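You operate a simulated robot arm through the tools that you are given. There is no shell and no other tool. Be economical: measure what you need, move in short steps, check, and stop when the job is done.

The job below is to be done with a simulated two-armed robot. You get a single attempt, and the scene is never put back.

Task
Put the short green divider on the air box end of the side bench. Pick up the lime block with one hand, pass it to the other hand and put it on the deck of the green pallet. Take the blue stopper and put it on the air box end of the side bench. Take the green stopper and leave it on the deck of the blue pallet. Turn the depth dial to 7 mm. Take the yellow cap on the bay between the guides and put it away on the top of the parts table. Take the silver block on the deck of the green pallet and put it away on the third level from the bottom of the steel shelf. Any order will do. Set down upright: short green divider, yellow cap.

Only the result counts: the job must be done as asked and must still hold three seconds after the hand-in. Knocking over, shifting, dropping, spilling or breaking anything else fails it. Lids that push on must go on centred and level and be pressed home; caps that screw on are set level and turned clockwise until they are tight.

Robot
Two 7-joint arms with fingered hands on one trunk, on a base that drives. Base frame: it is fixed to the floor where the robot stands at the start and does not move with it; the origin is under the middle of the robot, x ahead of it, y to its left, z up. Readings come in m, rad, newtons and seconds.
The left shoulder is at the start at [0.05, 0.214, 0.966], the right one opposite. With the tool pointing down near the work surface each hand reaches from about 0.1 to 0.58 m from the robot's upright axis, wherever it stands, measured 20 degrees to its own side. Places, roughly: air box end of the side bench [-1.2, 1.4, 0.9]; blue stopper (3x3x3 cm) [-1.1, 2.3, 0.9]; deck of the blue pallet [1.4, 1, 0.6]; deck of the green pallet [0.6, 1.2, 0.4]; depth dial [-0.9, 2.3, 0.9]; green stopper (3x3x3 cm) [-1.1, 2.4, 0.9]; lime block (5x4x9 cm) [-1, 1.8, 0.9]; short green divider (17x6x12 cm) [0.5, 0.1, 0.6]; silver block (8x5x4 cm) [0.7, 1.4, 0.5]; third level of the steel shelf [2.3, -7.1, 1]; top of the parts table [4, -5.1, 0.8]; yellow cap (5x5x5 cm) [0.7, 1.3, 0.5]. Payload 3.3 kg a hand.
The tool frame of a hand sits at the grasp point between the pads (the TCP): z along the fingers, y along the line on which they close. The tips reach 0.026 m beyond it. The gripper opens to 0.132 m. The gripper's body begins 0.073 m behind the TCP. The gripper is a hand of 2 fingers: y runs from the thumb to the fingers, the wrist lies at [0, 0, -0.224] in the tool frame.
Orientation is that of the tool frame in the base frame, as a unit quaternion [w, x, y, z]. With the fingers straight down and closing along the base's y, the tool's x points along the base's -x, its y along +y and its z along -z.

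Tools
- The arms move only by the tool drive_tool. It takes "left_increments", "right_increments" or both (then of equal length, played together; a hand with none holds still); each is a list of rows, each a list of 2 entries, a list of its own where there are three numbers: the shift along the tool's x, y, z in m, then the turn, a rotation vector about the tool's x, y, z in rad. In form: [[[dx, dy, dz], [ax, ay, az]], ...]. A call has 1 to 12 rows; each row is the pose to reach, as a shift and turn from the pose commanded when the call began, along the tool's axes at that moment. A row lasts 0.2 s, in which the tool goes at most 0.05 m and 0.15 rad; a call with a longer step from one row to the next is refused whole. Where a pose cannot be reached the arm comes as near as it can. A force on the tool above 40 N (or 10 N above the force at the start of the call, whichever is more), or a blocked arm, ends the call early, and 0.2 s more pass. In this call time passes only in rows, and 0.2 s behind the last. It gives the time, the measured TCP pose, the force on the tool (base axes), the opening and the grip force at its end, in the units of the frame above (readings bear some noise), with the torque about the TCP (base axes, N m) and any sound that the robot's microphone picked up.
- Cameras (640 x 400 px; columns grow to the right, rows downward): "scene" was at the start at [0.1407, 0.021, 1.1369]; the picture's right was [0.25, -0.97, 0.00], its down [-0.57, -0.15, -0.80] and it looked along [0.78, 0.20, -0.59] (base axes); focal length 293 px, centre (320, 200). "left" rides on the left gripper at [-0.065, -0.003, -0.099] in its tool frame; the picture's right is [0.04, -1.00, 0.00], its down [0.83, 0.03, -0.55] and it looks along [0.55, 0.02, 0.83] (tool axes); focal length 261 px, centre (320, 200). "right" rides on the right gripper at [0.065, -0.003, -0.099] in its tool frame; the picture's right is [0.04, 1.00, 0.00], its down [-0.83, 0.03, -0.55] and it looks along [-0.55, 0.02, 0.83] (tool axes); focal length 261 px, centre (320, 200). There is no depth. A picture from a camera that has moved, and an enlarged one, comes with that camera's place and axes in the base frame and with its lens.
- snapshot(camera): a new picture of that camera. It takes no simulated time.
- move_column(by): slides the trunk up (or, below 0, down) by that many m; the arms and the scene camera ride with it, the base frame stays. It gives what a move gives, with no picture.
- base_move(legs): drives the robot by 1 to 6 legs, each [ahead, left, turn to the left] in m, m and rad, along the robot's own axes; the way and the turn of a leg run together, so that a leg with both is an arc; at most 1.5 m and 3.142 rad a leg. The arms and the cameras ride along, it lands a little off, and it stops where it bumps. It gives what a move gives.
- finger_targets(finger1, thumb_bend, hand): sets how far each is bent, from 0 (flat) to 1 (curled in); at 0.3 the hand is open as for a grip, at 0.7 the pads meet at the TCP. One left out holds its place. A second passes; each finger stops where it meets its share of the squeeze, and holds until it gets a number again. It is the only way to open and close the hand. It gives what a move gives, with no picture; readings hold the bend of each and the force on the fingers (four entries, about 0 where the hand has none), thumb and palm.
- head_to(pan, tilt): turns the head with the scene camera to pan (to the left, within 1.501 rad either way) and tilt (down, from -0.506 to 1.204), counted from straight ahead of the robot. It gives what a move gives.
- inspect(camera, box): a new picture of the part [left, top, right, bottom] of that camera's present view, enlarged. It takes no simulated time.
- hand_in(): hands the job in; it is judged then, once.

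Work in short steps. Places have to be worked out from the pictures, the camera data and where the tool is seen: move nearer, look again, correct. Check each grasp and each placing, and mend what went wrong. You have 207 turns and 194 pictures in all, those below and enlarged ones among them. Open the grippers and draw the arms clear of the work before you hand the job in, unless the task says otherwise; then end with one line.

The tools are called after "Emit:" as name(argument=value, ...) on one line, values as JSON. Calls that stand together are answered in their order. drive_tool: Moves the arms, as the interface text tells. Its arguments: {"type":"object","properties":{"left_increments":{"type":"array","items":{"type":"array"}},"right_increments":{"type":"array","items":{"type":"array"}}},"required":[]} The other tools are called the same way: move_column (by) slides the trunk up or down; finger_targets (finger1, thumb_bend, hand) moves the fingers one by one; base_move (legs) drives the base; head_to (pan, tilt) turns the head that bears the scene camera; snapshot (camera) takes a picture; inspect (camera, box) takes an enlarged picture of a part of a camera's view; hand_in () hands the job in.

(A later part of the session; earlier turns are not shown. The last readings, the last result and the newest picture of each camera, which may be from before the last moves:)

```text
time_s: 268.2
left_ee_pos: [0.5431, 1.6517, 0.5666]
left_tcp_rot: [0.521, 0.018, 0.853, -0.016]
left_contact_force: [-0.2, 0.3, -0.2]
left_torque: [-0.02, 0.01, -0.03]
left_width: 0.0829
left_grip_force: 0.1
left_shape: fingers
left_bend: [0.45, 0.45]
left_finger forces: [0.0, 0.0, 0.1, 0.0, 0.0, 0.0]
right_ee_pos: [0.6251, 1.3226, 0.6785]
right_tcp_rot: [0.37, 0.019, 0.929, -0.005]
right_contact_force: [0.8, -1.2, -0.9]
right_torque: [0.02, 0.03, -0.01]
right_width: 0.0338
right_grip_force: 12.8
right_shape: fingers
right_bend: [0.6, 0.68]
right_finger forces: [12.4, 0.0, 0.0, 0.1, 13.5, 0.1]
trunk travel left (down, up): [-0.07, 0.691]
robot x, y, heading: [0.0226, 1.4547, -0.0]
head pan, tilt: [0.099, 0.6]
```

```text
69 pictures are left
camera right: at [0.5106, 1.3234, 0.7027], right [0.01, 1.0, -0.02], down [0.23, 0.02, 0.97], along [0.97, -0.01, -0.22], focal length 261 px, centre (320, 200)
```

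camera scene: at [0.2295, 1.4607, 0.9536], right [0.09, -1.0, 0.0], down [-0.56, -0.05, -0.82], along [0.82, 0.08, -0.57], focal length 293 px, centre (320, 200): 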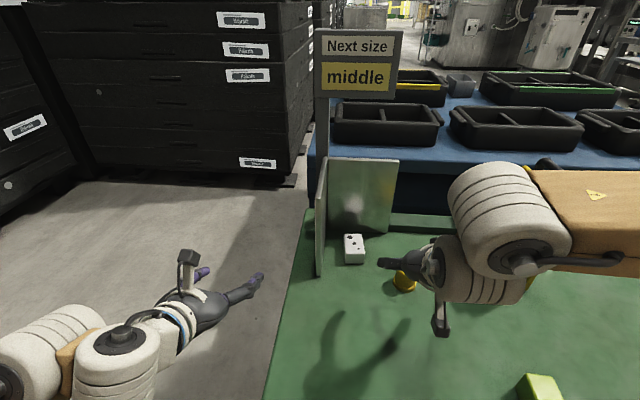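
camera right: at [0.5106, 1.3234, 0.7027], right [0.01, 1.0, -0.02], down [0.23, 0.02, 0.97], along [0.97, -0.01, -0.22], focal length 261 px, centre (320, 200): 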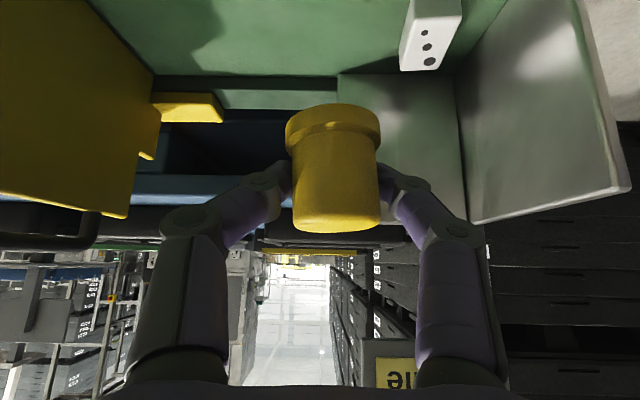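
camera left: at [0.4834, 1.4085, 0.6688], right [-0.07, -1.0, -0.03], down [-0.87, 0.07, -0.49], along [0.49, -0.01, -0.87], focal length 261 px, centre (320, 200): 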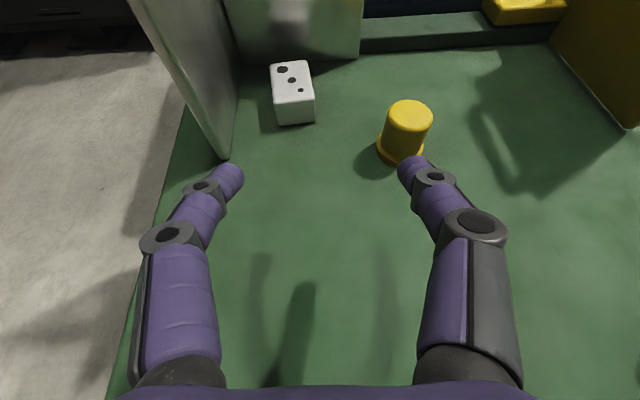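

Cap held upright. I draw it back and up, then shift the base back to y≈1.21 for the silver block with the left hand.

Emit:
drive_tool(right_increments=[[[0.015, 0, -0.042], [0, 0, 0]], [[0.03, 0, -0.084], [0, 0, 0]], [[0.045, 0, -0.126], [0, 0, 0]]])

Emit:
base_move(legs=[[0, -0.245, 0]])

Emit:
snapshot(camera="left")

Emit:
snapshot(camera="right")

```text
time_s: 269.0
left_ee_pos: [0.5439, 1.6505, 0.5657]
left_tcp_rot: [0.52, 0.018, 0.854, -0.015]
left_contact_force: [0.5, -0.2, -0.1]
left_torque: [0.01, -0.03, -0.01]
left_width: 0.083
left_grip_force: 0.1
left_shape: fingers
left_bend: [0.45, 0.45]
left_finger forces: [0.0, 0.0, 0.1, 0.1, 0.1, 0.1]
right_ee_pos: [0.5042, 1.3278, 0.7369]
right_tcp_rot: [0.37, 0.019, 0.929, -0.005]
right_contact_force: [0.3, 0.1, 1.0]
right_torque: [0.02, -0.01, 0.0]
right_width: 0.033
right_grip_force: 12.7
right_shape: fingers
right_bend: [0.6, 0.68]
right_finger forces: [12.3, 0.0, 0.1, 0.0, 13.1, 0.0]
trunk travel left (down, up): [-0.07, 0.691]
robot x, y, heading: [0.024, 1.4528, -0.007]
head pan, tilt: [0.099, 0.6]
```

```text
time_s: 270.8
left_ee_pos: [0.5412, 1.4012, 0.5659]
left_tcp_rot: [0.52, 0.019, 0.854, -0.016]
left_contact_force: [0.5, -0.6, -0.2]
left_torque: [-0.01, 0.01, 0.02]
left_width: 0.083
left_grip_force: 0.1
left_shape: fingers
left_bend: [0.45, 0.45]
left_finger forces: [0.0, 0.0, 0.0, 0.1, 0.0, 0.0]
right_ee_pos: [0.503, 1.0799, 0.7387]
right_tcp_rot: [0.371, 0.02, 0.928, -0.006]
right_contact_force: [-0.6, -0.1, -0.1]
right_torque: [0.0, 0.02, 0.0]
right_width: 0.033
right_grip_force: 12.7
right_shape: fingers
right_bend: [0.6, 0.68]
right_finger forces: [12.3, 0.0, 0.1, 0.1, 13.2, 0.0]
trunk travel left (down, up): [-0.07, 0.691]
robot x, y, heading: [0.0228, 1.2069, -0.009]
head pan, tilt: [0.099, 0.6]
```

```text
68 pictures are left
camera left: at [0.4837, 1.4011, 0.6684], right [-0.07, -1.0, -0.03], down [-0.87, 0.07, -0.49], along [0.49, -0.01, -0.87], focal length 261 px, centre (320, 200)
```

left: 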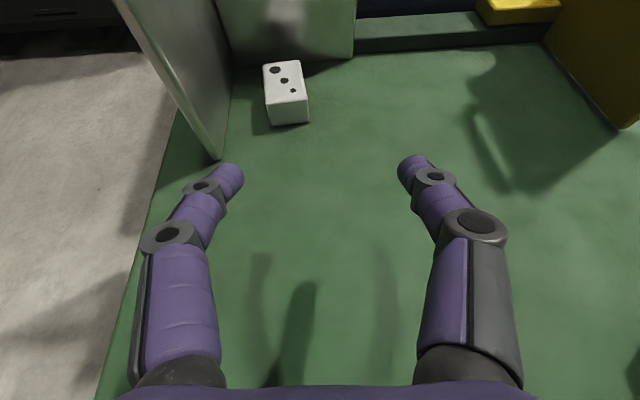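

```text
67 pictures are left
camera right: at [0.3873, 1.0798, 0.7628], right [0.01, 1.0, -0.02], down [0.22, 0.02, 0.97], along [0.97, -0.02, -0.22], focal length 261 px, centre (320, 200)
```

right: 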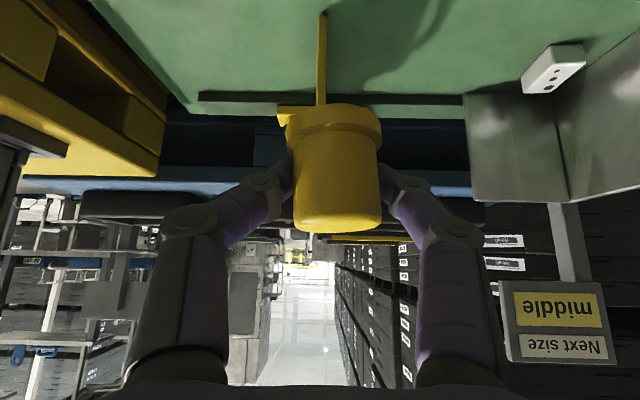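

Cap still held. Silver block centre ≈(0.727, 1.427). I approach halfway with the left hand, aligning in y.

Emit:
finger_targets(hand="left", finger1=0.46, thumb_bend=0.46)

Emit:
drive_tool(left_increments=[[[0.004, 0.01, 0.036], [0, 0, 0]], [[0.008, 0.02, 0.072], [0, 0, 0]], [[0.012, 0.029, 0.107], [0, 0, 0]]])

Emit:
snapshot(camera="left")

```text
time_s: 271.8
left_ee_pos: [0.5425, 1.4011, 0.5662]
left_tcp_rot: [0.521, 0.02, 0.853, -0.017]
left_contact_force: [-1.0, 0.1, 0.2]
left_torque: [0.0, -0.04, 0.0]
left_width: 0.081
left_grip_force: 0.1
left_shape: fingers
left_bend: [0.46, 0.46]
left_finger forces: [0.0, 0.0, 0.0, 0.1, 0.1, 0.0]
right_ee_pos: [0.5038, 1.0801, 0.7369]
right_tcp_rot: [0.37, 0.02, 0.929, -0.006]
right_contact_force: [0.1, 0.5, -0.1]
right_torque: [-0.03, -0.02, 0.02]
right_width: 0.0332
right_grip_force: 12.9
right_shape: fingers
right_bend: [0.6, 0.68]
right_finger forces: [12.3, 0.1, 0.0, 0.0, 13.2, 0.0]
trunk travel left (down, up): [-0.07, 0.691]
robot x, y, heading: [0.0231, 1.2062, -0.009]
head pan, tilt: [0.099, 0.6]
```

```text
time_s: 272.6
left_ee_pos: [0.5584, 1.406, 0.5552]
left_tcp_rot: [0.521, 0.02, 0.853, -0.016]
left_contact_force: [-0.4, 0.0, -0.1]
left_torque: [-0.01, 0.0, -0.02]
left_width: 0.0804
left_grip_force: 0.0
left_shape: fingers
left_bend: [0.46, 0.46]
left_finger forces: [0.0, 0.1, 0.0, 0.0, 0.1, 0.0]
left hand out of reach, approached as far as the arm can: row 1, 2, 3
right_ee_pos: [0.5024, 1.0796, 0.7387]
right_tcp_rot: [0.37, 0.02, 0.929, -0.005]
right_contact_force: [-0.2, -0.1, -0.8]
right_torque: [-0.04, 0.0, -0.01]
right_width: 0.0329
right_grip_force: 12.7
right_shape: fingers
right_bend: [0.6, 0.68]
right_finger forces: [12.1, 0.0, 0.1, 0.0, 13.1, 0.1]
trunk travel left (down, up): [-0.07, 0.691]
robot x, y, heading: [0.0218, 1.2064, -0.007]
head pan, tilt: [0.099, 0.6]
```

```text
66 pictures are left
camera left: at [0.5003, 1.4054, 0.6576], right [-0.07, -1.0, -0.03], down [-0.87, 0.07, -0.49], along [0.49, -0.01, -0.87], focal length 261 px, centre (320, 200)
```

left: 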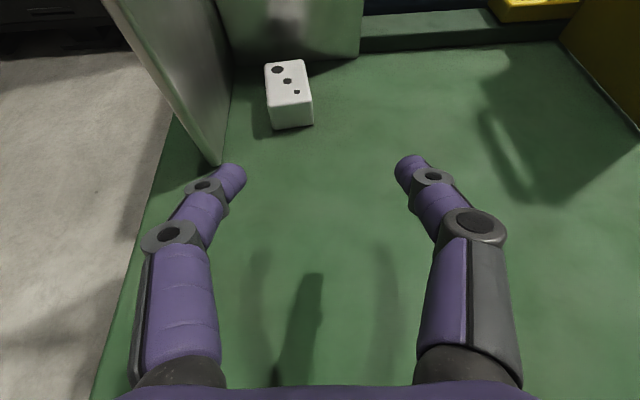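

The left arm is stuck near a joint limit (folded close). I try moving it forward/up and inward to free it.

Emit:
drive_tool(left_increments=[[[-0.03, -0.02, 0.02], [0, 0.06, 0]], [[-0.05, -0.04, 0.05], [0, 0.0, 0]], [[-0.05, -0.06, 0.09], [0, -0.1, 0]], [[-0.04, -0.06, 0.13], [0, -0.1, 0]]])

Emit:
snapshot(camera="scene")

```text
time_s: 273.6
left_ee_pos: [0.6921, 1.3341, 0.5328]
left_tcp_rot: [0.565, 0.016, 0.825, -0.018]
left_contact_force: [-0.4, 0.9, 0.4]
left_torque: [-0.01, -0.02, -0.01]
left_width: 0.0802
left_grip_force: 0.0
left_shape: fingers
left_bend: [0.46, 0.46]
left_finger forces: [0.0, 0.0, 0.0, 0.1, 0.0, 0.0]
right_ee_pos: [0.5034, 1.0777, 0.7377]
right_tcp_rot: [0.371, 0.02, 0.929, -0.005]
right_contact_force: [-0.5, -0.1, -0.7]
right_torque: [0.02, -0.02, 0.01]
right_width: 0.0332
right_grip_force: 13.2
right_shape: fingers
right_bend: [0.6, 0.68]
right_finger forces: [12.3, 0.1, 0.1, 0.0, 13.2, 0.1]
trunk travel left (down, up): [-0.07, 0.691]
robot x, y, heading: [0.0245, 1.2013, -0.006]
head pan, tilt: [0.099, 0.6]
```

```text
65 pictures are left
camera scene: at [0.228, 1.212, 0.9535], right [0.09, -1.0, 0.0], down [-0.56, -0.05, -0.82], along [0.82, 0.08, -0.57], focal length 293 px, centre (320, 200)
```

scene: 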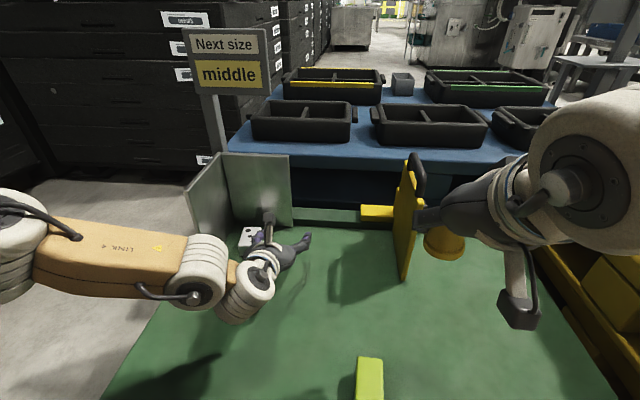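

Freed: TCP now (0.692, 1.334, 0.533). I draw back 5.5 cm and shift the base 9 cm left to line up with the block.

Emit:
drive_tool(left_increments=[[[0, 0, -0.03], [0, 0, 0]], [[0, 0, -0.058], [0, 0, 0]]])

Emit:
base_move(legs=[[0, 0.09, 0.006]])

Emit:
snapshot(camera="left")

```text
time_s: 274.2
left_ee_pos: [0.6346, 1.3373, 0.5542]
left_tcp_rot: [0.563, 0.018, 0.826, -0.017]
left_contact_force: [-0.3, 0.2, -0.5]
left_torque: [0.0, -0.01, -0.01]
left_width: 0.08
left_grip_force: 0.0
left_shape: fingers
left_bend: [0.46, 0.46]
left_finger forces: [0.0, 0.0, 0.0, 0.1, 0.1, 0.0]
right_ee_pos: [0.5025, 1.0783, 0.7379]
right_tcp_rot: [0.37, 0.02, 0.929, -0.004]
right_contact_force: [0.3, 0.5, -0.3]
right_torque: [0.02, -0.01, 0.0]
right_width: 0.033
right_grip_force: 12.5
right_shape: fingers
right_bend: [0.6, 0.68]
right_finger forces: [12.3, 0.0, 0.0, 0.1, 13.3, 0.0]
trunk travel left (down, up): [-0.07, 0.691]
robot x, y, heading: [0.0235, 1.2074, -0.008]
head pan, tilt: [0.099, 0.6]
```

```text
time_s: 275.3
left_ee_pos: [0.6334, 1.4338, 0.5524]
left_tcp_rot: [0.563, 0.016, 0.826, -0.016]
left_contact_force: [-0.1, 0.2, 0.7]
left_torque: [0.02, 0.0, -0.01]
left_width: 0.0801
left_grip_force: 0.1
left_shape: fingers
left_bend: [0.46, 0.46]
left_finger forces: [0.0, 0.0, 0.0, 0.0, 0.0, 0.0]
right_ee_pos: [0.5055, 1.1731, 0.7388]
right_tcp_rot: [0.371, 0.016, 0.928, -0.004]
right_contact_force: [0.2, -0.5, -0.6]
right_torque: [0.02, -0.02, 0.01]
right_width: 0.033
right_grip_force: 12.8
right_shape: fingers
right_bend: [0.6, 0.68]
right_finger forces: [12.3, 0.0, 0.0, 0.1, 13.2, 0.0]
trunk travel left (down, up): [-0.07, 0.691]
robot x, y, heading: [0.0244, 1.2971, 0.002]
head pan, tilt: [0.099, 0.6]
```

```text
64 pictures are left
camera left: at [0.5654, 1.4327, 0.6491], right [-0.06, -1.0, -0.03], down [-0.82, 0.07, -0.57], along [0.57, -0.01, -0.82], focal length 261 px, centre (320, 200)
```

left: 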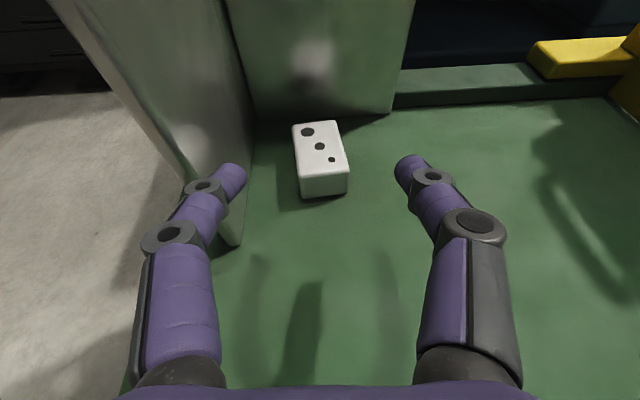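

Aligned (block x 0.70–0.757, y≈1.427). I move in around it, down to z≈0.479.

Emit:
drive_tool(left_increments=[[[0.01, -0.001, 0.03], [0, 0, 0]], [[0.02, -0.001, 0.06], [0, 0, 0]], [[0.028, -0.001, 0.09], [0, 0, 0]], [[0.034, -0.001, 0.113], [0, 0, 0]]])

Emit:
snapshot(camera="left")

```text
time_s: 276.3
left_ee_pos: [0.7274, 1.4258, 0.4787]
left_tcp_rot: [0.563, 0.016, 0.826, -0.014]
left_contact_force: [-0.8, 1.1, 0.0]
left_torque: [-0.01, 0.02, 0.02]
left_width: 0.0801
left_grip_force: 0.1
left_shape: fingers
left_bend: [0.46, 0.46]
left_finger forces: [0.0, 0.1, 0.1, 0.0, 0.0, 0.0]
right_ee_pos: [0.5036, 1.1732, 0.7378]
right_tcp_rot: [0.37, 0.016, 0.929, -0.004]
right_contact_force: [-0.3, -0.4, -0.9]
right_torque: [0.0, 0.0, 0.02]
right_width: 0.0332
right_grip_force: 12.5
right_shape: fingers
right_bend: [0.6, 0.68]
right_finger forces: [12.3, 0.1, 0.1, 0.0, 13.2, 0.0]
trunk travel left (down, up): [-0.07, 0.691]
robot x, y, heading: [0.0255, 1.2946, 0.001]
head pan, tilt: [0.099, 0.6]
```

```text
63 pictures are left
camera left: at [0.6584, 1.4254, 0.5753], right [-0.06, -1.0, -0.03], down [-0.82, 0.07, -0.57], along [0.57, -0.01, -0.82], focal length 261 px, centre (320, 200)
```

left: 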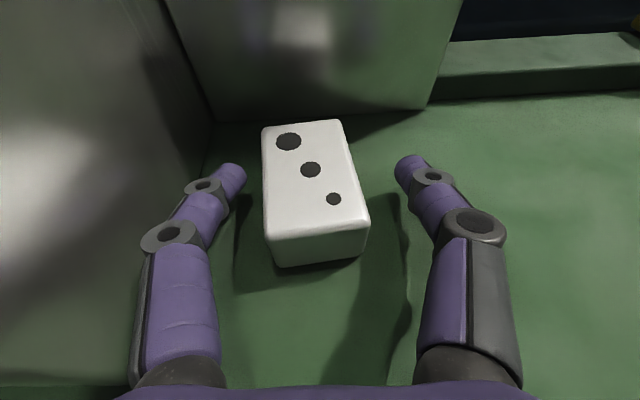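

Block between the fingers. I close firmly and lift.

Emit:
finger_targets(hand="left", finger1=0.85, thumb_bend=0.85)

Emit:
drive_tool(left_increments=[[[-0.03, 0, -0.012], [0, 0, 0]], [[-0.06, 0, -0.03], [0, 0, 0]], [[-0.09, 0, -0.06], [0, 0, 0]], [[-0.11, 0, -0.1], [0, 0, 0]]])

Emit:
snapshot(camera="left")

```text
time_s: 277.3
left_ee_pos: [0.7271, 1.4262, 0.4786]
left_tcp_rot: [0.562, 0.016, 0.827, -0.015]
left_contact_force: [0.4, -0.7, -0.3]
left_torque: [0.03, 0.02, 0.02]
left_width: 0.0396
left_grip_force: 24.3
left_shape: fingers
left_bend: [0.56, 0.72]
left_finger forces: [24.2, 0.1, 0.0, 0.0, 24.8, 0.1]
right_ee_pos: [0.5041, 1.1733, 0.7378]
right_tcp_rot: [0.371, 0.016, 0.929, -0.004]
right_contact_force: [0.2, 0.4, -0.6]
right_torque: [-0.03, 0.04, -0.02]
right_width: 0.0331
right_grip_force: 12.9
right_shape: fingers
right_bend: [0.6, 0.68]
right_finger forces: [12.4, 0.0, 0.0, 0.0, 13.1, 0.1]
trunk travel left (down, up): [-0.07, 0.691]
robot x, y, heading: [0.0269, 1.3022, -0.002]
head pan, tilt: [0.099, 0.6]
```

```text
time_s: 278.3
left_ee_pos: [0.6752, 1.4332, 0.6186]
left_tcp_rot: [0.563, 0.016, 0.826, -0.015]
left_contact_force: [0.7, 0.5, -2.6]
left_torque: [-0.05, 0.01, 0.0]
left_width: 0.0399
left_grip_force: 24.1
left_shape: fingers
left_bend: [0.56, 0.73]
left_finger forces: [24.4, 0.0, 0.0, 0.0, 24.2, 0.0]
right_ee_pos: [0.5042, 1.1725, 0.7379]
right_tcp_rot: [0.371, 0.017, 0.929, -0.004]
right_contact_force: [0.5, -0.3, -0.1]
right_torque: [0.01, 0.0, -0.01]
right_width: 0.033
right_grip_force: 12.9
right_shape: fingers
right_bend: [0.6, 0.68]
right_finger forces: [12.3, 0.1, 0.0, 0.0, 13.2, 0.0]
trunk travel left (down, up): [-0.07, 0.691]
robot x, y, heading: [0.0241, 1.2991, -0.002]
head pan, tilt: [0.099, 0.6]
```

```text
62 pictures are left
camera left: at [0.6063, 1.4322, 0.7129], right [-0.06, -1.0, -0.03], down [-0.82, 0.07, -0.57], along [0.57, -0.01, -0.82], focal length 261 px, centre (320, 200)
```

left: 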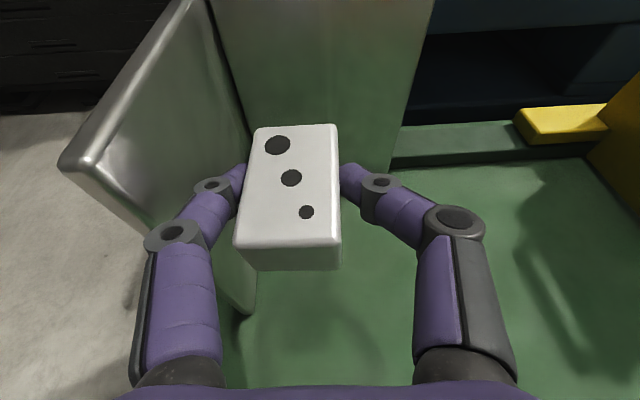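

Silver block is held (24 N) and the cap is stable. I back off, raise the trunk, turn to face −y and drive down the aisle.

Emit:
base_move(legs=[[-0.38, 0, 0]])

Emit:
move_column(by=0.25)

Emit:
base_move(legs=[[0, 0, -1.57], [1.3, 0, 0], [1.3, 0, 0]])

Emit:
head_to(pan=0.35, tilt=0.15)

Emit:
snapshot(camera="scene")

```text
time_s: 280.7
left_ee_pos: [0.2931, 1.4356, 0.616]
left_tcp_rot: [0.563, 0.013, 0.826, -0.013]
left_contact_force: [0.3, 0.4, -2.5]
left_torque: [-0.07, -0.04, -0.02]
left_width: 0.0397
left_grip_force: 24.7
left_shape: fingers
left_bend: [0.56, 0.73]
left_finger forces: [24.4, 0.0, 0.0, 0.0, 24.2, 0.0]
right_ee_pos: [0.1228, 1.1757, 0.7377]
right_tcp_rot: [0.37, 0.015, 0.929, -0.003]
right_contact_force: [0.4, 0.5, 0.2]
right_torque: [-0.01, -0.01, 0.01]
right_width: 0.0331
right_grip_force: 12.8
right_shape: fingers
right_bend: [0.6, 0.68]
right_finger forces: [12.3, 0.0, 0.0, 0.1, 13.2, 0.1]
trunk travel left (down, up): [-0.07, 0.691]
robot x, y, heading: [-0.355, 1.2953, 0.005]
head pan, tilt: [0.099, 0.6]
```

```text
time_s: 283.3
left_ee_pos: [0.2919, 1.4355, 0.8643]
left_tcp_rot: [0.563, 0.014, 0.826, -0.013]
left_contact_force: [-0.4, 0.5, -2.5]
left_torque: [-0.03, 0.04, -0.02]
left_width: 0.0399
left_grip_force: 24.3
left_shape: fingers
left_bend: [0.56, 0.73]
left_finger forces: [24.4, 0.0, 0.0, 0.1, 24.2, 0.1]
right_ee_pos: [0.1228, 1.1754, 0.9887]
right_tcp_rot: [0.371, 0.014, 0.929, -0.003]
right_contact_force: [-0.5, 0.7, 0.2]
right_torque: [0.01, -0.02, -0.01]
right_width: 0.0329
right_grip_force: 12.9
right_shape: fingers
right_bend: [0.6, 0.68]
right_finger forces: [12.2, 0.1, 0.1, 0.1, 13.1, 0.0]
trunk travel left (down, up): [-0.32, 0.441]
robot x, y, heading: [-0.359, 1.2959, 0.005]
head pan, tilt: [0.099, 0.6]
```

```text
time_s: 299.8
left_ee_pos: [-0.0752, -1.9499, 0.8655]
left_tcp_rot: [0.398, 0.581, 0.588, -0.399]
left_contact_force: [0.1, -0.4, -3.3]
left_torque: [0.05, 0.06, 0.03]
left_width: 0.0397
left_grip_force: 24.4
left_shape: fingers
left_bend: [0.56, 0.73]
left_finger forces: [24.3, 0.1, 0.0, 0.1, 24.0, 0.0]
right_ee_pos: [-0.3448, -1.7928, 0.9883]
right_tcp_rot: [0.265, 0.652, 0.662, -0.258]
right_contact_force: [-0.7, 0.0, 0.4]
right_torque: [0.02, 0.0, -0.01]
right_width: 0.0329
right_grip_force: 12.7
right_shape: fingers
right_bend: [0.6, 0.68]
right_finger forces: [12.3, 0.0, 0.0, 0.0, 13.0, 0.0]
trunk travel left (down, up): [-0.32, 0.441]
robot x, y, heading: [-0.2476, -1.3086, -1.523]
head pan, tilt: [0.099, 0.6]
```

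```text
time_s: 300.7
left_ee_pos: [-0.0766, -1.9507, 0.8664]
left_tcp_rot: [0.398, 0.581, 0.588, -0.398]
left_contact_force: [0.0, -0.8, -2.5]
left_torque: [0.0, 0.03, -0.02]
left_width: 0.0396
left_grip_force: 24.2
left_shape: fingers
left_bend: [0.56, 0.73]
left_finger forces: [24.2, 0.1, 0.1, 0.0, 23.9, 0.1]
right_ee_pos: [-0.3434, -1.7933, 0.9887]
right_tcp_rot: [0.266, 0.652, 0.662, -0.259]
right_contact_force: [-0.5, -0.2, 0.6]
right_torque: [0.0, -0.02, -0.01]
right_width: 0.0328
right_grip_force: 12.7
right_shape: fingers
right_bend: [0.6, 0.68]
right_finger forces: [12.2, 0.0, 0.0, 0.0, 13.0, 0.0]
trunk travel left (down, up): [-0.32, 0.441]
robot x, y, heading: [-0.2444, -1.3059, -1.519]
head pan, tilt: [0.351, 0.15]
```

```text
61 pictures are left
camera scene: at [-0.2074, -1.434, 1.2529], right [-0.92, -0.39, 0.0], down [-0.06, 0.14, -0.99], along [0.39, -0.91, -0.15], focal length 293 px, centre (320, 200)
```

scene: 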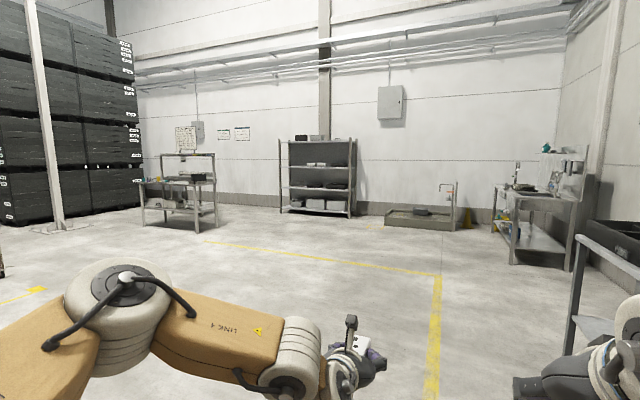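

The parts table (≈(3.7,−5)) and steel shelf (≈(2.3,−7.1)) are visible across open floor. I drive diagonally to about (3.0, −3.6) and turn towards −y.

Emit:
base_move(legs=[[0, 0, 0.9], [1.32, 0, 0], [1.32, 0, 0], [1.32, 0, 0], [0, 0, -0.75]])

Emit:
head_to(pan=0.2, tilt=0.25)

Emit:
snapshot(camera="scene")

```text
time_s: 324.4
left_ee_pos: [3.2858, -4.272, 0.8659]
left_tcp_rot: [0.421, 0.544, 0.623, -0.374]
left_contact_force: [-0.8, 0.3, -3.7]
left_torque: [0.04, 0.0, 0.03]
left_width: 0.0395
left_grip_force: 24.3
left_shape: fingers
left_bend: [0.56, 0.73]
left_finger forces: [24.1, 0.1, 0.0, 0.0, 24.0, 0.1]
right_ee_pos: [2.9983, -4.1467, 0.9879]
right_tcp_rot: [0.282, 0.608, 0.702, -0.241]
right_contact_force: [0.2, -0.2, -0.9]
right_torque: [0.01, -0.01, -0.05]
right_width: 0.0327
right_grip_force: 12.9
right_shape: fingers
right_bend: [0.6, 0.68]
right_finger forces: [12.1, 0.1, 0.1, 0.1, 12.8, 0.0]
trunk travel left (down, up): [-0.32, 0.441]
robot x, y, heading: [3.0374, -3.6495, -1.398]
head pan, tilt: [0.351, 0.15]
```

```text
time_s: 325.1
left_ee_pos: [3.2841, -4.2711, 0.8663]
left_tcp_rot: [0.422, 0.543, 0.624, -0.373]
left_contact_force: [-0.3, 0.6, -2.7]
left_torque: [0.04, 0.09, 0.04]
left_width: 0.0397
left_grip_force: 24.1
left_shape: fingers
left_bend: [0.56, 0.73]
left_finger forces: [24.2, 0.0, 0.1, 0.0, 24.0, 0.1]
right_ee_pos: [3.0006, -4.1479, 0.9874]
right_tcp_rot: [0.281, 0.609, 0.701, -0.241]
right_contact_force: [0.5, 0.2, -0.1]
right_torque: [0.04, 0.04, 0.01]
right_width: 0.0325
right_grip_force: 12.4
right_shape: fingers
right_bend: [0.6, 0.68]
right_finger forces: [12.1, 0.1, 0.0, 0.0, 13.0, 0.0]
trunk travel left (down, up): [-0.32, 0.441]
robot x, y, heading: [3.0364, -3.6563, -1.391]
head pan, tilt: [0.201, 0.25]
```

```text
60 pictures are left
camera scene: at [3.0789, -3.7823, 1.2437], right [-0.93, -0.37, 0.0], down [-0.09, 0.23, -0.97], along [0.36, -0.9, -0.25], focal length 293 px, centre (320, 200)
```

scene: 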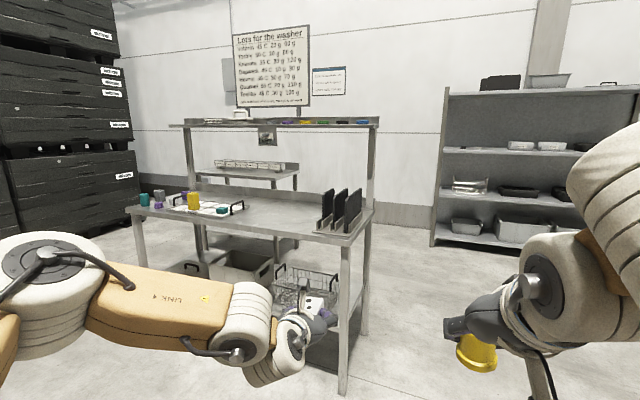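

Table front edge y≈−4.83, x 3.39–4.63; a free area lies around (3.85, −5.0) between the tray and the panel rack. I fold the left hand (silver) back toward vertical, square up and approach.

Emit:
drive_tool(left_increments=[[[0, 0, -0.038], [0, 0.13, 0]], [[0, 0, -0.076], [0, 0.26, 0]], [[0, 0, -0.114], [0, 0.39, 0]], [[0, 0, -0.152], [0, 0.52, 0]], [[0, 0, -0.19], [0, 0.65, 0]], [[0, 0, -0.228], [0, 0.78, 0]], [[0, 0, -0.26], [0, 0.9, 0]]])

Emit:
base_move(legs=[[0, 0, -0.18], [0, 0.93, 0], [0.75, 0, 0]])

Emit:
head_to(pan=-0.1, tilt=0.55)

Emit:
snapshot(camera="scene")

```text
time_s: 326.7
left_ee_pos: [3.2558, -4.032, 0.9628]
left_tcp_rot: [0.108, 0.651, 0.745, -0.099]
left_contact_force: [0.7, -0.2, -3.4]
left_torque: [-0.02, 0.06, -0.01]
left_width: 0.0396
left_grip_force: 24.1
left_shape: fingers
left_bend: [0.55, 0.73]
left_finger forces: [24.3, 0.0, 0.0, 0.0, 24.1, 0.0]
right_ee_pos: [2.9993, -4.1493, 0.9886]
right_tcp_rot: [0.282, 0.609, 0.701, -0.241]
right_contact_force: [0.3, -0.5, 0.1]
right_torque: [-0.01, 0.02, 0.01]
right_width: 0.0325
right_grip_force: 12.7
right_shape: fingers
right_bend: [0.6, 0.68]
right_finger forces: [12.1, 0.0, 0.0, 0.0, 12.8, 0.1]
trunk travel left (down, up): [-0.32, 0.441]
robot x, y, heading: [3.0365, -3.6535, -1.391]
head pan, tilt: [0.201, 0.25]
```

```text
time_s: 335.9
left_ee_pos: [4.1138, -4.8109, 0.9613]
left_tcp_rot: [0.098, 0.716, 0.683, -0.108]
left_contact_force: [0.6, 0.1, -3.0]
left_torque: [-0.01, 0.04, -0.01]
left_width: 0.0398
left_grip_force: 24.0
left_shape: fingers
left_bend: [0.55, 0.73]
left_finger forces: [24.2, 0.0, 0.1, 0.0, 24.0, 0.0]
right_ee_pos: [3.8396, -4.8791, 0.9882]
right_tcp_rot: [0.259, 0.67, 0.643, -0.266]
right_contact_force: [0.3, 0.1, -0.2]
right_torque: [-0.01, 0.0, 0.0]
right_width: 0.0322
right_grip_force: 12.6
right_shape: fingers
right_bend: [0.6, 0.68]
right_finger forces: [12.1, 0.0, 0.1, 0.0, 12.8, 0.1]
trunk travel left (down, up): [-0.32, 0.441]
robot x, y, heading: [3.967, -4.3964, -1.576]
head pan, tilt: [0.201, 0.25]
```

```text
time_s: 336.7
left_ee_pos: [4.1137, -4.8105, 0.9622]
left_tcp_rot: [0.099, 0.716, 0.683, -0.109]
left_contact_force: [0.0, 0.6, -3.2]
left_torque: [0.02, 0.03, -0.02]
left_width: 0.0398
left_grip_force: 24.4
left_shape: fingers
left_bend: [0.55, 0.73]
left_finger forces: [24.1, 0.1, 0.0, 0.1, 24.0, 0.1]
right_ee_pos: [3.8405, -4.8792, 0.9876]
right_tcp_rot: [0.259, 0.67, 0.643, -0.266]
right_contact_force: [-0.4, 0.3, -0.4]
right_torque: [0.0, 0.0, -0.03]
right_width: 0.0325
right_grip_force: 12.9
right_shape: fingers
right_bend: [0.6, 0.68]
right_finger forces: [12.1, 0.0, 0.0, 0.0, 12.8, 0.0]
trunk travel left (down, up): [-0.32, 0.441]
robot x, y, heading: [3.9671, -4.3984, -1.577]
head pan, tilt: [-0.099, 0.55]
```

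```text
59 pictures are left
camera scene: at [3.9571, -4.5307, 1.2161], right [-0.99, 0.1, 0.0], down [0.05, 0.52, -0.85], along [-0.09, -0.85, -0.52], focal length 293 px, centre (320, 200)
```

scene: 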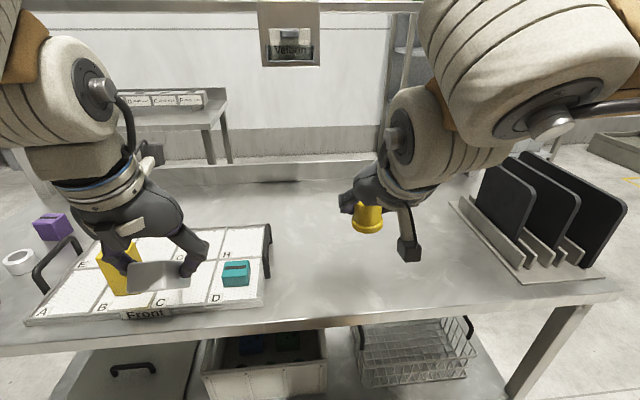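

The middle of the table is free. I bring the cap forward to about (3.80, −5.0) and down to ~5 cm above the top.

Emit:
drive_tool(right_increments=[[[-0.004, -0.01, 0.039], [0, 0, 0]], [[-0.009, -0.02, 0.078], [0, 0, 0]], [[-0.013, -0.03, 0.117], [0, 0, 0]], [[-0.018, -0.04, 0.155], [0, 0, 0]]])

Emit:
snapshot(camera="right")

Emit:
inspect(camera="scene", box=[260, 130, 480, 300])

```text
time_s: 337.7
left_ee_pos: [4.1129, -4.8125, 0.9629]
left_tcp_rot: [0.099, 0.716, 0.683, -0.109]
left_contact_force: [-0.2, 0.4, -2.6]
left_torque: [0.0, 0.05, -0.01]
left_width: 0.0398
left_grip_force: 24.1
left_shape: fingers
left_bend: [0.55, 0.73]
left_finger forces: [24.2, 0.0, 0.0, 0.1, 24.0, 0.0]
right_ee_pos: [3.7937, -4.9981, 0.8863]
right_tcp_rot: [0.259, 0.67, 0.643, -0.265]
right_contact_force: [0.1, -1.2, -0.9]
right_torque: [0.01, -0.02, 0.02]
right_width: 0.0325
right_grip_force: 12.4
right_shape: fingers
right_bend: [0.6, 0.68]
right_finger forces: [12.1, 0.0, 0.1, 0.0, 12.7, 0.0]
trunk travel left (down, up): [-0.32, 0.441]
robot x, y, heading: [3.9695, -4.4013, -1.577]
head pan, tilt: [-0.099, 0.55]
```

```text
58 pictures are left
camera right: at [3.7952, -4.8844, 0.9114], right [1.0, -0.01, -0.02], down [0.02, -0.22, 0.97], along [-0.01, -0.97, -0.22], focal length 261 px, centre (320, 200)
```

right: 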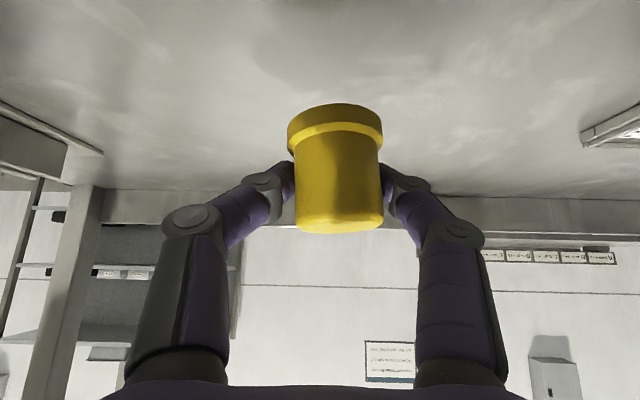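

```text
2.35 times, centred on (370, 215) of scene
camera zoom: at [3.9568, -4.5311, 1.2159], right [-0.99, 0.11, 0.0], down [0.06, 0.52, -0.85], along [-0.09, -0.85, -0.52], focal length 689 px, centre (202, 165)
```

zoom: 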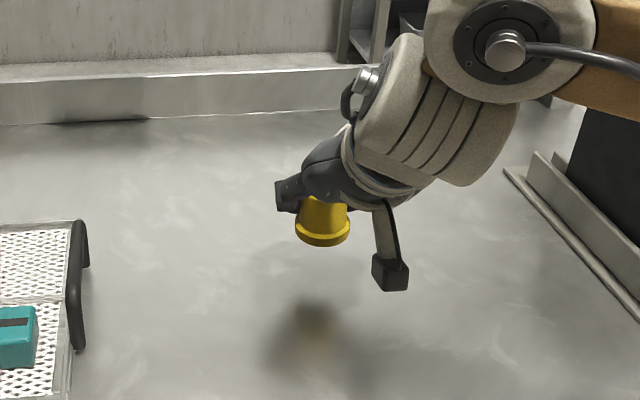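

Spot is clear. I lower vertically 3 cm.

Emit:
drive_tool(right_increments=[[[0.01, 0, 0.0109], [0, 0, 0]], [[0.0207, 0, 0.0217], [0, 0, 0]]])

Emit:
inspect(camera="scene", box=[300, 170, 430, 270])

```text
time_s: 338.3
left_ee_pos: [4.1131, -4.8121, 0.9607]
left_tcp_rot: [0.099, 0.716, 0.683, -0.109]
left_contact_force: [-0.5, -0.8, -2.7]
left_torque: [0.0, 0.01, 0.03]
left_width: 0.0396
left_grip_force: 23.9
left_shape: fingers
left_bend: [0.55, 0.73]
left_finger forces: [24.3, 0.0, 0.0, 0.0, 24.0, 0.0]
right_ee_pos: [3.7951, -4.9983, 0.8587]
right_tcp_rot: [0.258, 0.671, 0.642, -0.266]
right_contact_force: [0.0, 0.1, 0.5]
right_torque: [-0.02, -0.01, -0.02]
right_width: 0.0324
right_grip_force: 12.3
right_shape: fingers
right_bend: [0.6, 0.68]
right_finger forces: [12.0, 0.0, 0.0, 0.0, 12.8, 0.0]
trunk travel left (down, up): [-0.32, 0.441]
robot x, y, heading: [3.9648, -4.4027, -1.579]
head pan, tilt: [-0.099, 0.55]
```

```text
4.00 times, centred on (365, 220) of scene
camera zoom: at [3.957, -4.5308, 1.216], right [-0.99, 0.11, 0.0], down [0.06, 0.52, -0.85], along [-0.09, -0.85, -0.52], focal length 1171 px, centre (140, 120)
```

zoom: 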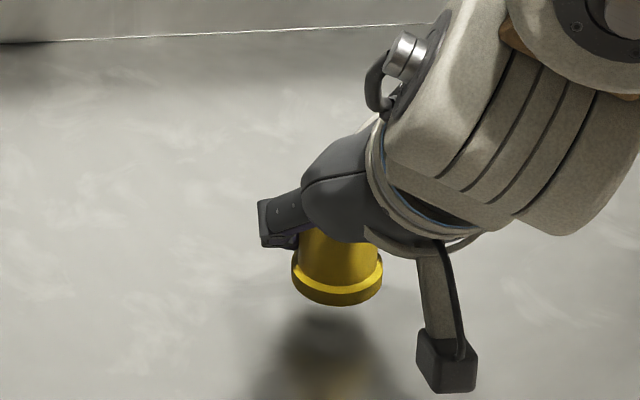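

Roughly 1–2 cm gap left (reflection visible). I continue in 3 mm rows.

Emit:
drive_tool(right_increments=[[[0.0021, 0, 0.0022], [0, 0, 0]], [[0.0041, 0, 0.0043], [0, 0, 0]], [[0.0062, 0, 0.0065], [0, 0, 0]], [[0.0083, 0, 0.0087], [0, 0, 0]]])

Emit:
inspect(camera="scene", box=[300, 170, 430, 270])

```text
time_s: 339.3
left_ee_pos: [4.1127, -4.8112, 0.9627]
left_tcp_rot: [0.099, 0.716, 0.683, -0.109]
left_contact_force: [0.7, -0.5, -2.8]
left_torque: [0.02, 0.05, 0.01]
left_width: 0.0398
left_grip_force: 23.7
left_shape: fingers
left_bend: [0.55, 0.73]
left_finger forces: [24.2, 0.0, 0.0, 0.1, 24.0, 0.0]
right_ee_pos: [3.796, -4.9974, 0.8457]
right_tcp_rot: [0.259, 0.67, 0.644, -0.265]
right_contact_force: [0.1, 0.1, 0.1]
right_torque: [0.0, -0.01, -0.01]
right_width: 0.032
right_grip_force: 12.2
right_shape: fingers
right_bend: [0.6, 0.68]
right_finger forces: [12.0, 0.0, 0.1, 0.0, 12.7, 0.0]
trunk travel left (down, up): [-0.32, 0.441]
robot x, y, heading: [3.9639, -4.3948, -1.577]
head pan, tilt: [-0.099, 0.55]
```

```text
4.00 times, centred on (365, 220) of scene
camera zoom: at [3.957, -4.5307, 1.216], right [-0.99, 0.11, 0.0], down [0.06, 0.52, -0.85], along [-0.09, -0.85, -0.52], focal length 1171 px, centre (140, 120)
```

zoom: 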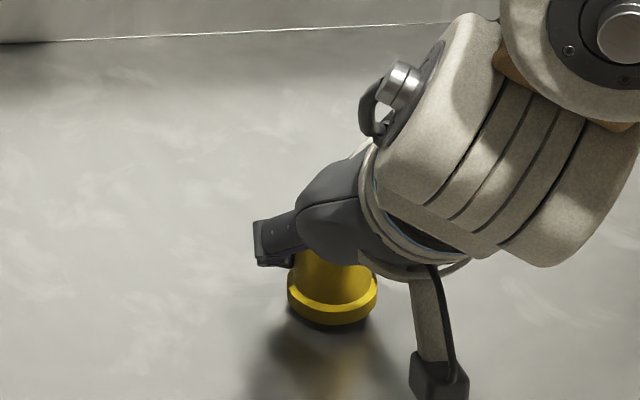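

Very close now. 2 mm rows until contact.

Emit:
drive_tool(right_increments=[[[0.0014, 0, 0.0015], [0, 0, 0]], [[0.0028, 0, 0.0029], [0, 0, 0]], [[0.0042, 0, 0.0044], [0, 0, 0]], [[0.0055, 0, 0.0058], [0, 0, 0]]])

Emit:
inspect(camera="scene", box=[300, 170, 430, 270])

```text
time_s: 340.3
left_ee_pos: [4.1131, -4.8112, 0.9627]
left_tcp_rot: [0.1, 0.715, 0.683, -0.109]
left_contact_force: [0.3, -0.3, -2.8]
left_torque: [0.02, 0.03, 0.01]
left_width: 0.04
left_grip_force: 24.2
left_shape: fingers
left_bend: [0.55, 0.73]
left_finger forces: [24.2, 0.1, 0.1, 0.0, 24.0, 0.1]
right_ee_pos: [3.7962, -4.9978, 0.8393]
right_tcp_rot: [0.259, 0.67, 0.642, -0.266]
right_contact_force: [0.7, -0.3, 2.5]
right_torque: [-0.07, -0.12, -0.02]
right_width: 0.0322
right_grip_force: 12.6
right_shape: fingers
right_bend: [0.6, 0.68]
right_finger forces: [12.4, 0.0, 0.1, 0.0, 13.3, 0.0]
trunk travel left (down, up): [-0.32, 0.441]
robot x, y, heading: [3.9664, -4.4009, -1.577]
head pan, tilt: [-0.099, 0.55]
```

```text
4.00 times, centred on (365, 220) of scene
camera zoom: at [3.957, -4.5305, 1.2161], right [-0.99, 0.11, 0.0], down [0.06, 0.52, -0.85], along [-0.09, -0.85, -0.52], focal length 1171 px, centre (140, 120)
```

zoom: 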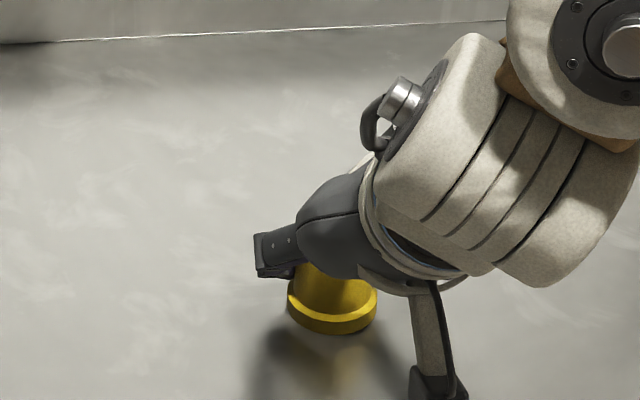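

Contact (2.5 N). I open slowly and retreat backwards along the tool axis.

Emit:
finger_targets(hand="right", finger1=0.5, thumb_bend=0.58)

Emit:
finger_targets(hand="right", finger1=0.36, thumb_bend=0.36)

Emit:
drive_tool(right_increments=[[[0, 0, -0.03], [0, 0, 0]], [[-0.01, 0, -0.07], [0, 0, 0]], [[-0.02, 0, -0.11], [0, 0, 0]], [[-0.03, 0, -0.15], [0, 0, 0]]])

Emit:
snapshot(camera="scene")

```text
time_s: 341.3
left_ee_pos: [4.1122, -4.8111, 0.9616]
left_tcp_rot: [0.099, 0.716, 0.682, -0.108]
left_contact_force: [0.4, -0.2, -2.9]
left_torque: [-0.01, 0.06, 0.03]
left_width: 0.0398
left_grip_force: 24.4
left_shape: fingers
left_bend: [0.55, 0.73]
left_finger forces: [24.1, 0.0, 0.0, 0.0, 24.0, 0.0]
right_ee_pos: [3.7957, -4.9964, 0.837]
right_tcp_rot: [0.258, 0.67, 0.643, -0.266]
right_contact_force: [-0.2, 0.6, -0.7]
right_torque: [-0.01, 0.01, -0.01]
right_width: 0.054
right_grip_force: 0.0
right_shape: fingers
right_bend: [0.5, 0.57]
right_finger forces: [0.0, 0.0, 0.0, 0.0, 0.0, 0.0]
trunk travel left (down, up): [-0.32, 0.441]
robot x, y, heading: [3.9684, -4.3968, -1.572]
head pan, tilt: [-0.099, 0.55]
```

```text
time_s: 342.3
left_ee_pos: [4.1138, -4.8108, 0.9626]
left_tcp_rot: [0.099, 0.716, 0.682, -0.109]
left_contact_force: [-0.6, -0.2, -3.0]
left_torque: [-0.01, 0.07, 0.01]
left_width: 0.0398
left_grip_force: 23.8
left_shape: fingers
left_bend: [0.55, 0.73]
left_finger forces: [24.2, 0.1, 0.0, 0.0, 24.1, 0.0]
right_ee_pos: [3.7958, -4.9966, 0.8379]
right_tcp_rot: [0.258, 0.67, 0.643, -0.266]
right_contact_force: [-0.2, -0.3, -1.0]
right_torque: [0.0, -0.02, -0.01]
right_width: 0.1133
right_grip_force: 0.0
right_shape: fingers
right_bend: [0.36, 0.36]
right_finger forces: [0.0, 0.1, 0.0, 0.0, 0.0, 0.0]
trunk travel left (down, up): [-0.32, 0.441]
robot x, y, heading: [3.9642, -4.3995, -1.58]
head pan, tilt: [-0.099, 0.55]
```

```text
time_s: 343.3
left_ee_pos: [4.1137, -4.8116, 0.9624]
left_tcp_rot: [0.1, 0.716, 0.682, -0.11]
left_contact_force: [0.2, 0.8, -2.7]
left_torque: [-0.03, 0.02, -0.02]
left_width: 0.0397
left_grip_force: 23.8
left_shape: fingers
left_bend: [0.55, 0.73]
left_finger forces: [24.2, 0.1, 0.0, 0.0, 24.0, 0.0]
right_ee_pos: [3.8008, -4.9136, 0.966]
right_tcp_rot: [0.259, 0.67, 0.643, -0.266]
right_contact_force: [0.1, 0.1, 0.0]
right_torque: [0.0, -0.02, 0.01]
right_width: 0.1131
right_grip_force: 0.1
right_shape: fingers
right_bend: [0.36, 0.36]
right_finger forces: [0.0, 0.0, 0.0, 0.0, 0.1, 0.0]
trunk travel left (down, up): [-0.32, 0.441]
robot x, y, heading: [3.9653, -4.3984, -1.578]
head pan, tilt: [-0.099, 0.55]
```

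```text
53 pictures are left
camera scene: at [3.9572, -4.5301, 1.2161], right [-0.99, 0.11, 0.0], down [0.05, 0.52, -0.85], along [-0.09, -0.85, -0.52], focal length 293 px, centre (320, 200)
```

scene: 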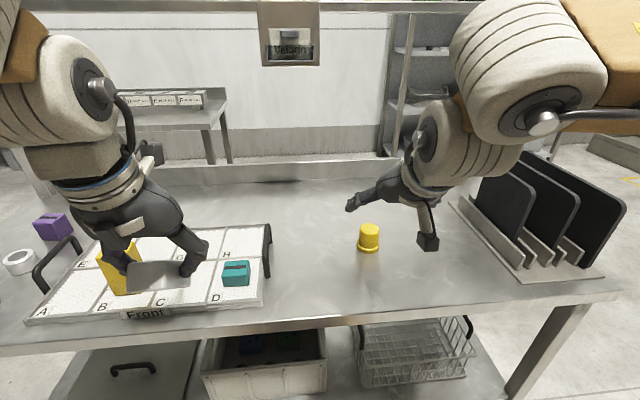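

The cap stands upright on the parts table. I back off and drive over to the steel shelf, facing it.

Emit:
base_move(legs=[[-0.5, 0, 0], [0, -1.45, 0], [1.2, 0, 0]])

Emit:
head_to(pan=0.0, tilt=0.2)

Emit:
snapshot(camera="scene")

```text
time_s: 358.9
left_ee_pos: [2.6077, -5.4892, 0.9619]
left_tcp_rot: [0.097, 0.725, 0.673, -0.11]
left_contact_force: [0.3, -0.2, -2.8]
left_torque: [-0.04, 0.07, -0.01]
left_width: 0.0399
left_grip_force: 24.3
left_shape: fingers
left_bend: [0.55, 0.73]
left_finger forces: [24.2, 0.0, 0.1, 0.1, 24.0, 0.0]
right_ee_pos: [2.2925, -5.583, 0.9661]
right_tcp_rot: [0.255, 0.679, 0.634, -0.269]
right_contact_force: [0.1, 0.2, 0.3]
right_torque: [0.01, 0.0, -0.02]
right_width: 0.1134
right_grip_force: 0.0
right_shape: fingers
right_bend: [0.36, 0.36]
right_finger forces: [0.0, 0.0, 0.1, 0.0, 0.0, 0.0]
trunk travel left (down, up): [-0.32, 0.441]
robot x, y, heading: [2.4762, -5.0749, -1.604]
head pan, tilt: [-0.099, 0.55]
```

```text
time_s: 359.7
left_ee_pos: [2.6075, -5.4887, 0.9619]
left_tcp_rot: [0.097, 0.726, 0.672, -0.11]
left_contact_force: [0.5, 0.4, -2.4]
left_torque: [-0.02, 0.05, 0.03]
left_width: 0.0398
left_grip_force: 24.1
left_shape: fingers
left_bend: [0.55, 0.73]
left_finger forces: [24.2, 0.1, 0.0, 0.0, 24.0, 0.0]
right_ee_pos: [2.2917, -5.5823, 0.9659]
right_tcp_rot: [0.255, 0.679, 0.634, -0.269]
right_contact_force: [0.6, 0.3, -0.2]
right_torque: [0.02, 0.01, 0.02]
right_width: 0.1134
right_grip_force: 0.0
right_shape: fingers
right_bend: [0.36, 0.36]
right_finger forces: [0.1, 0.0, 0.0, 0.0, 0.1, 0.1]
trunk travel left (down, up): [-0.32, 0.441]
robot x, y, heading: [2.4702, -5.075, -1.606]
head pan, tilt: [0.0, 0.201]
```

```text
52 pictures are left
camera scene: at [2.4683, -5.2071, 1.2482], right [-1.0, 0.03, 0.0], down [0.01, 0.2, -0.98], along [-0.03, -0.98, -0.2], focal length 293 px, centre (320, 200)
```

scene: 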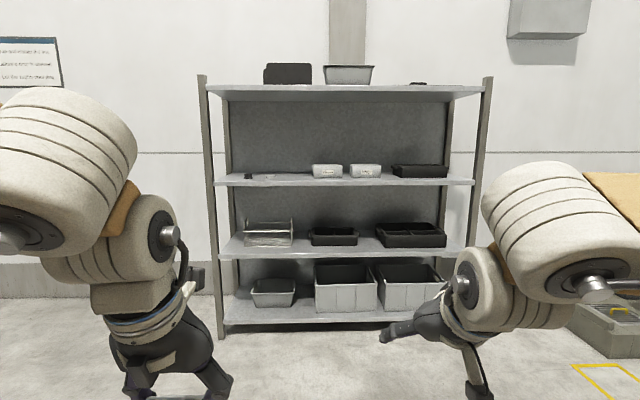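

Third level front edge ≈(y −6.88, z≈1.0). I zoom in to find a free place on it.

Emit:
inspect(camera="scene", box=[200, 130, 490, 200])

```text
2.21 times, centred on (345, 165) of scene
camera zoom: at [2.4683, -5.2071, 1.2482], right [-1.0, 0.03, 0.0], down [0.01, 0.2, -0.98], along [-0.03, -0.98, -0.2], focal length 646 px, centre (265, 277)
```

zoom: 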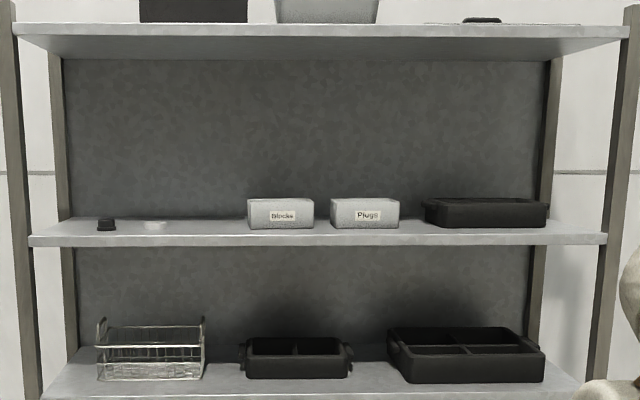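

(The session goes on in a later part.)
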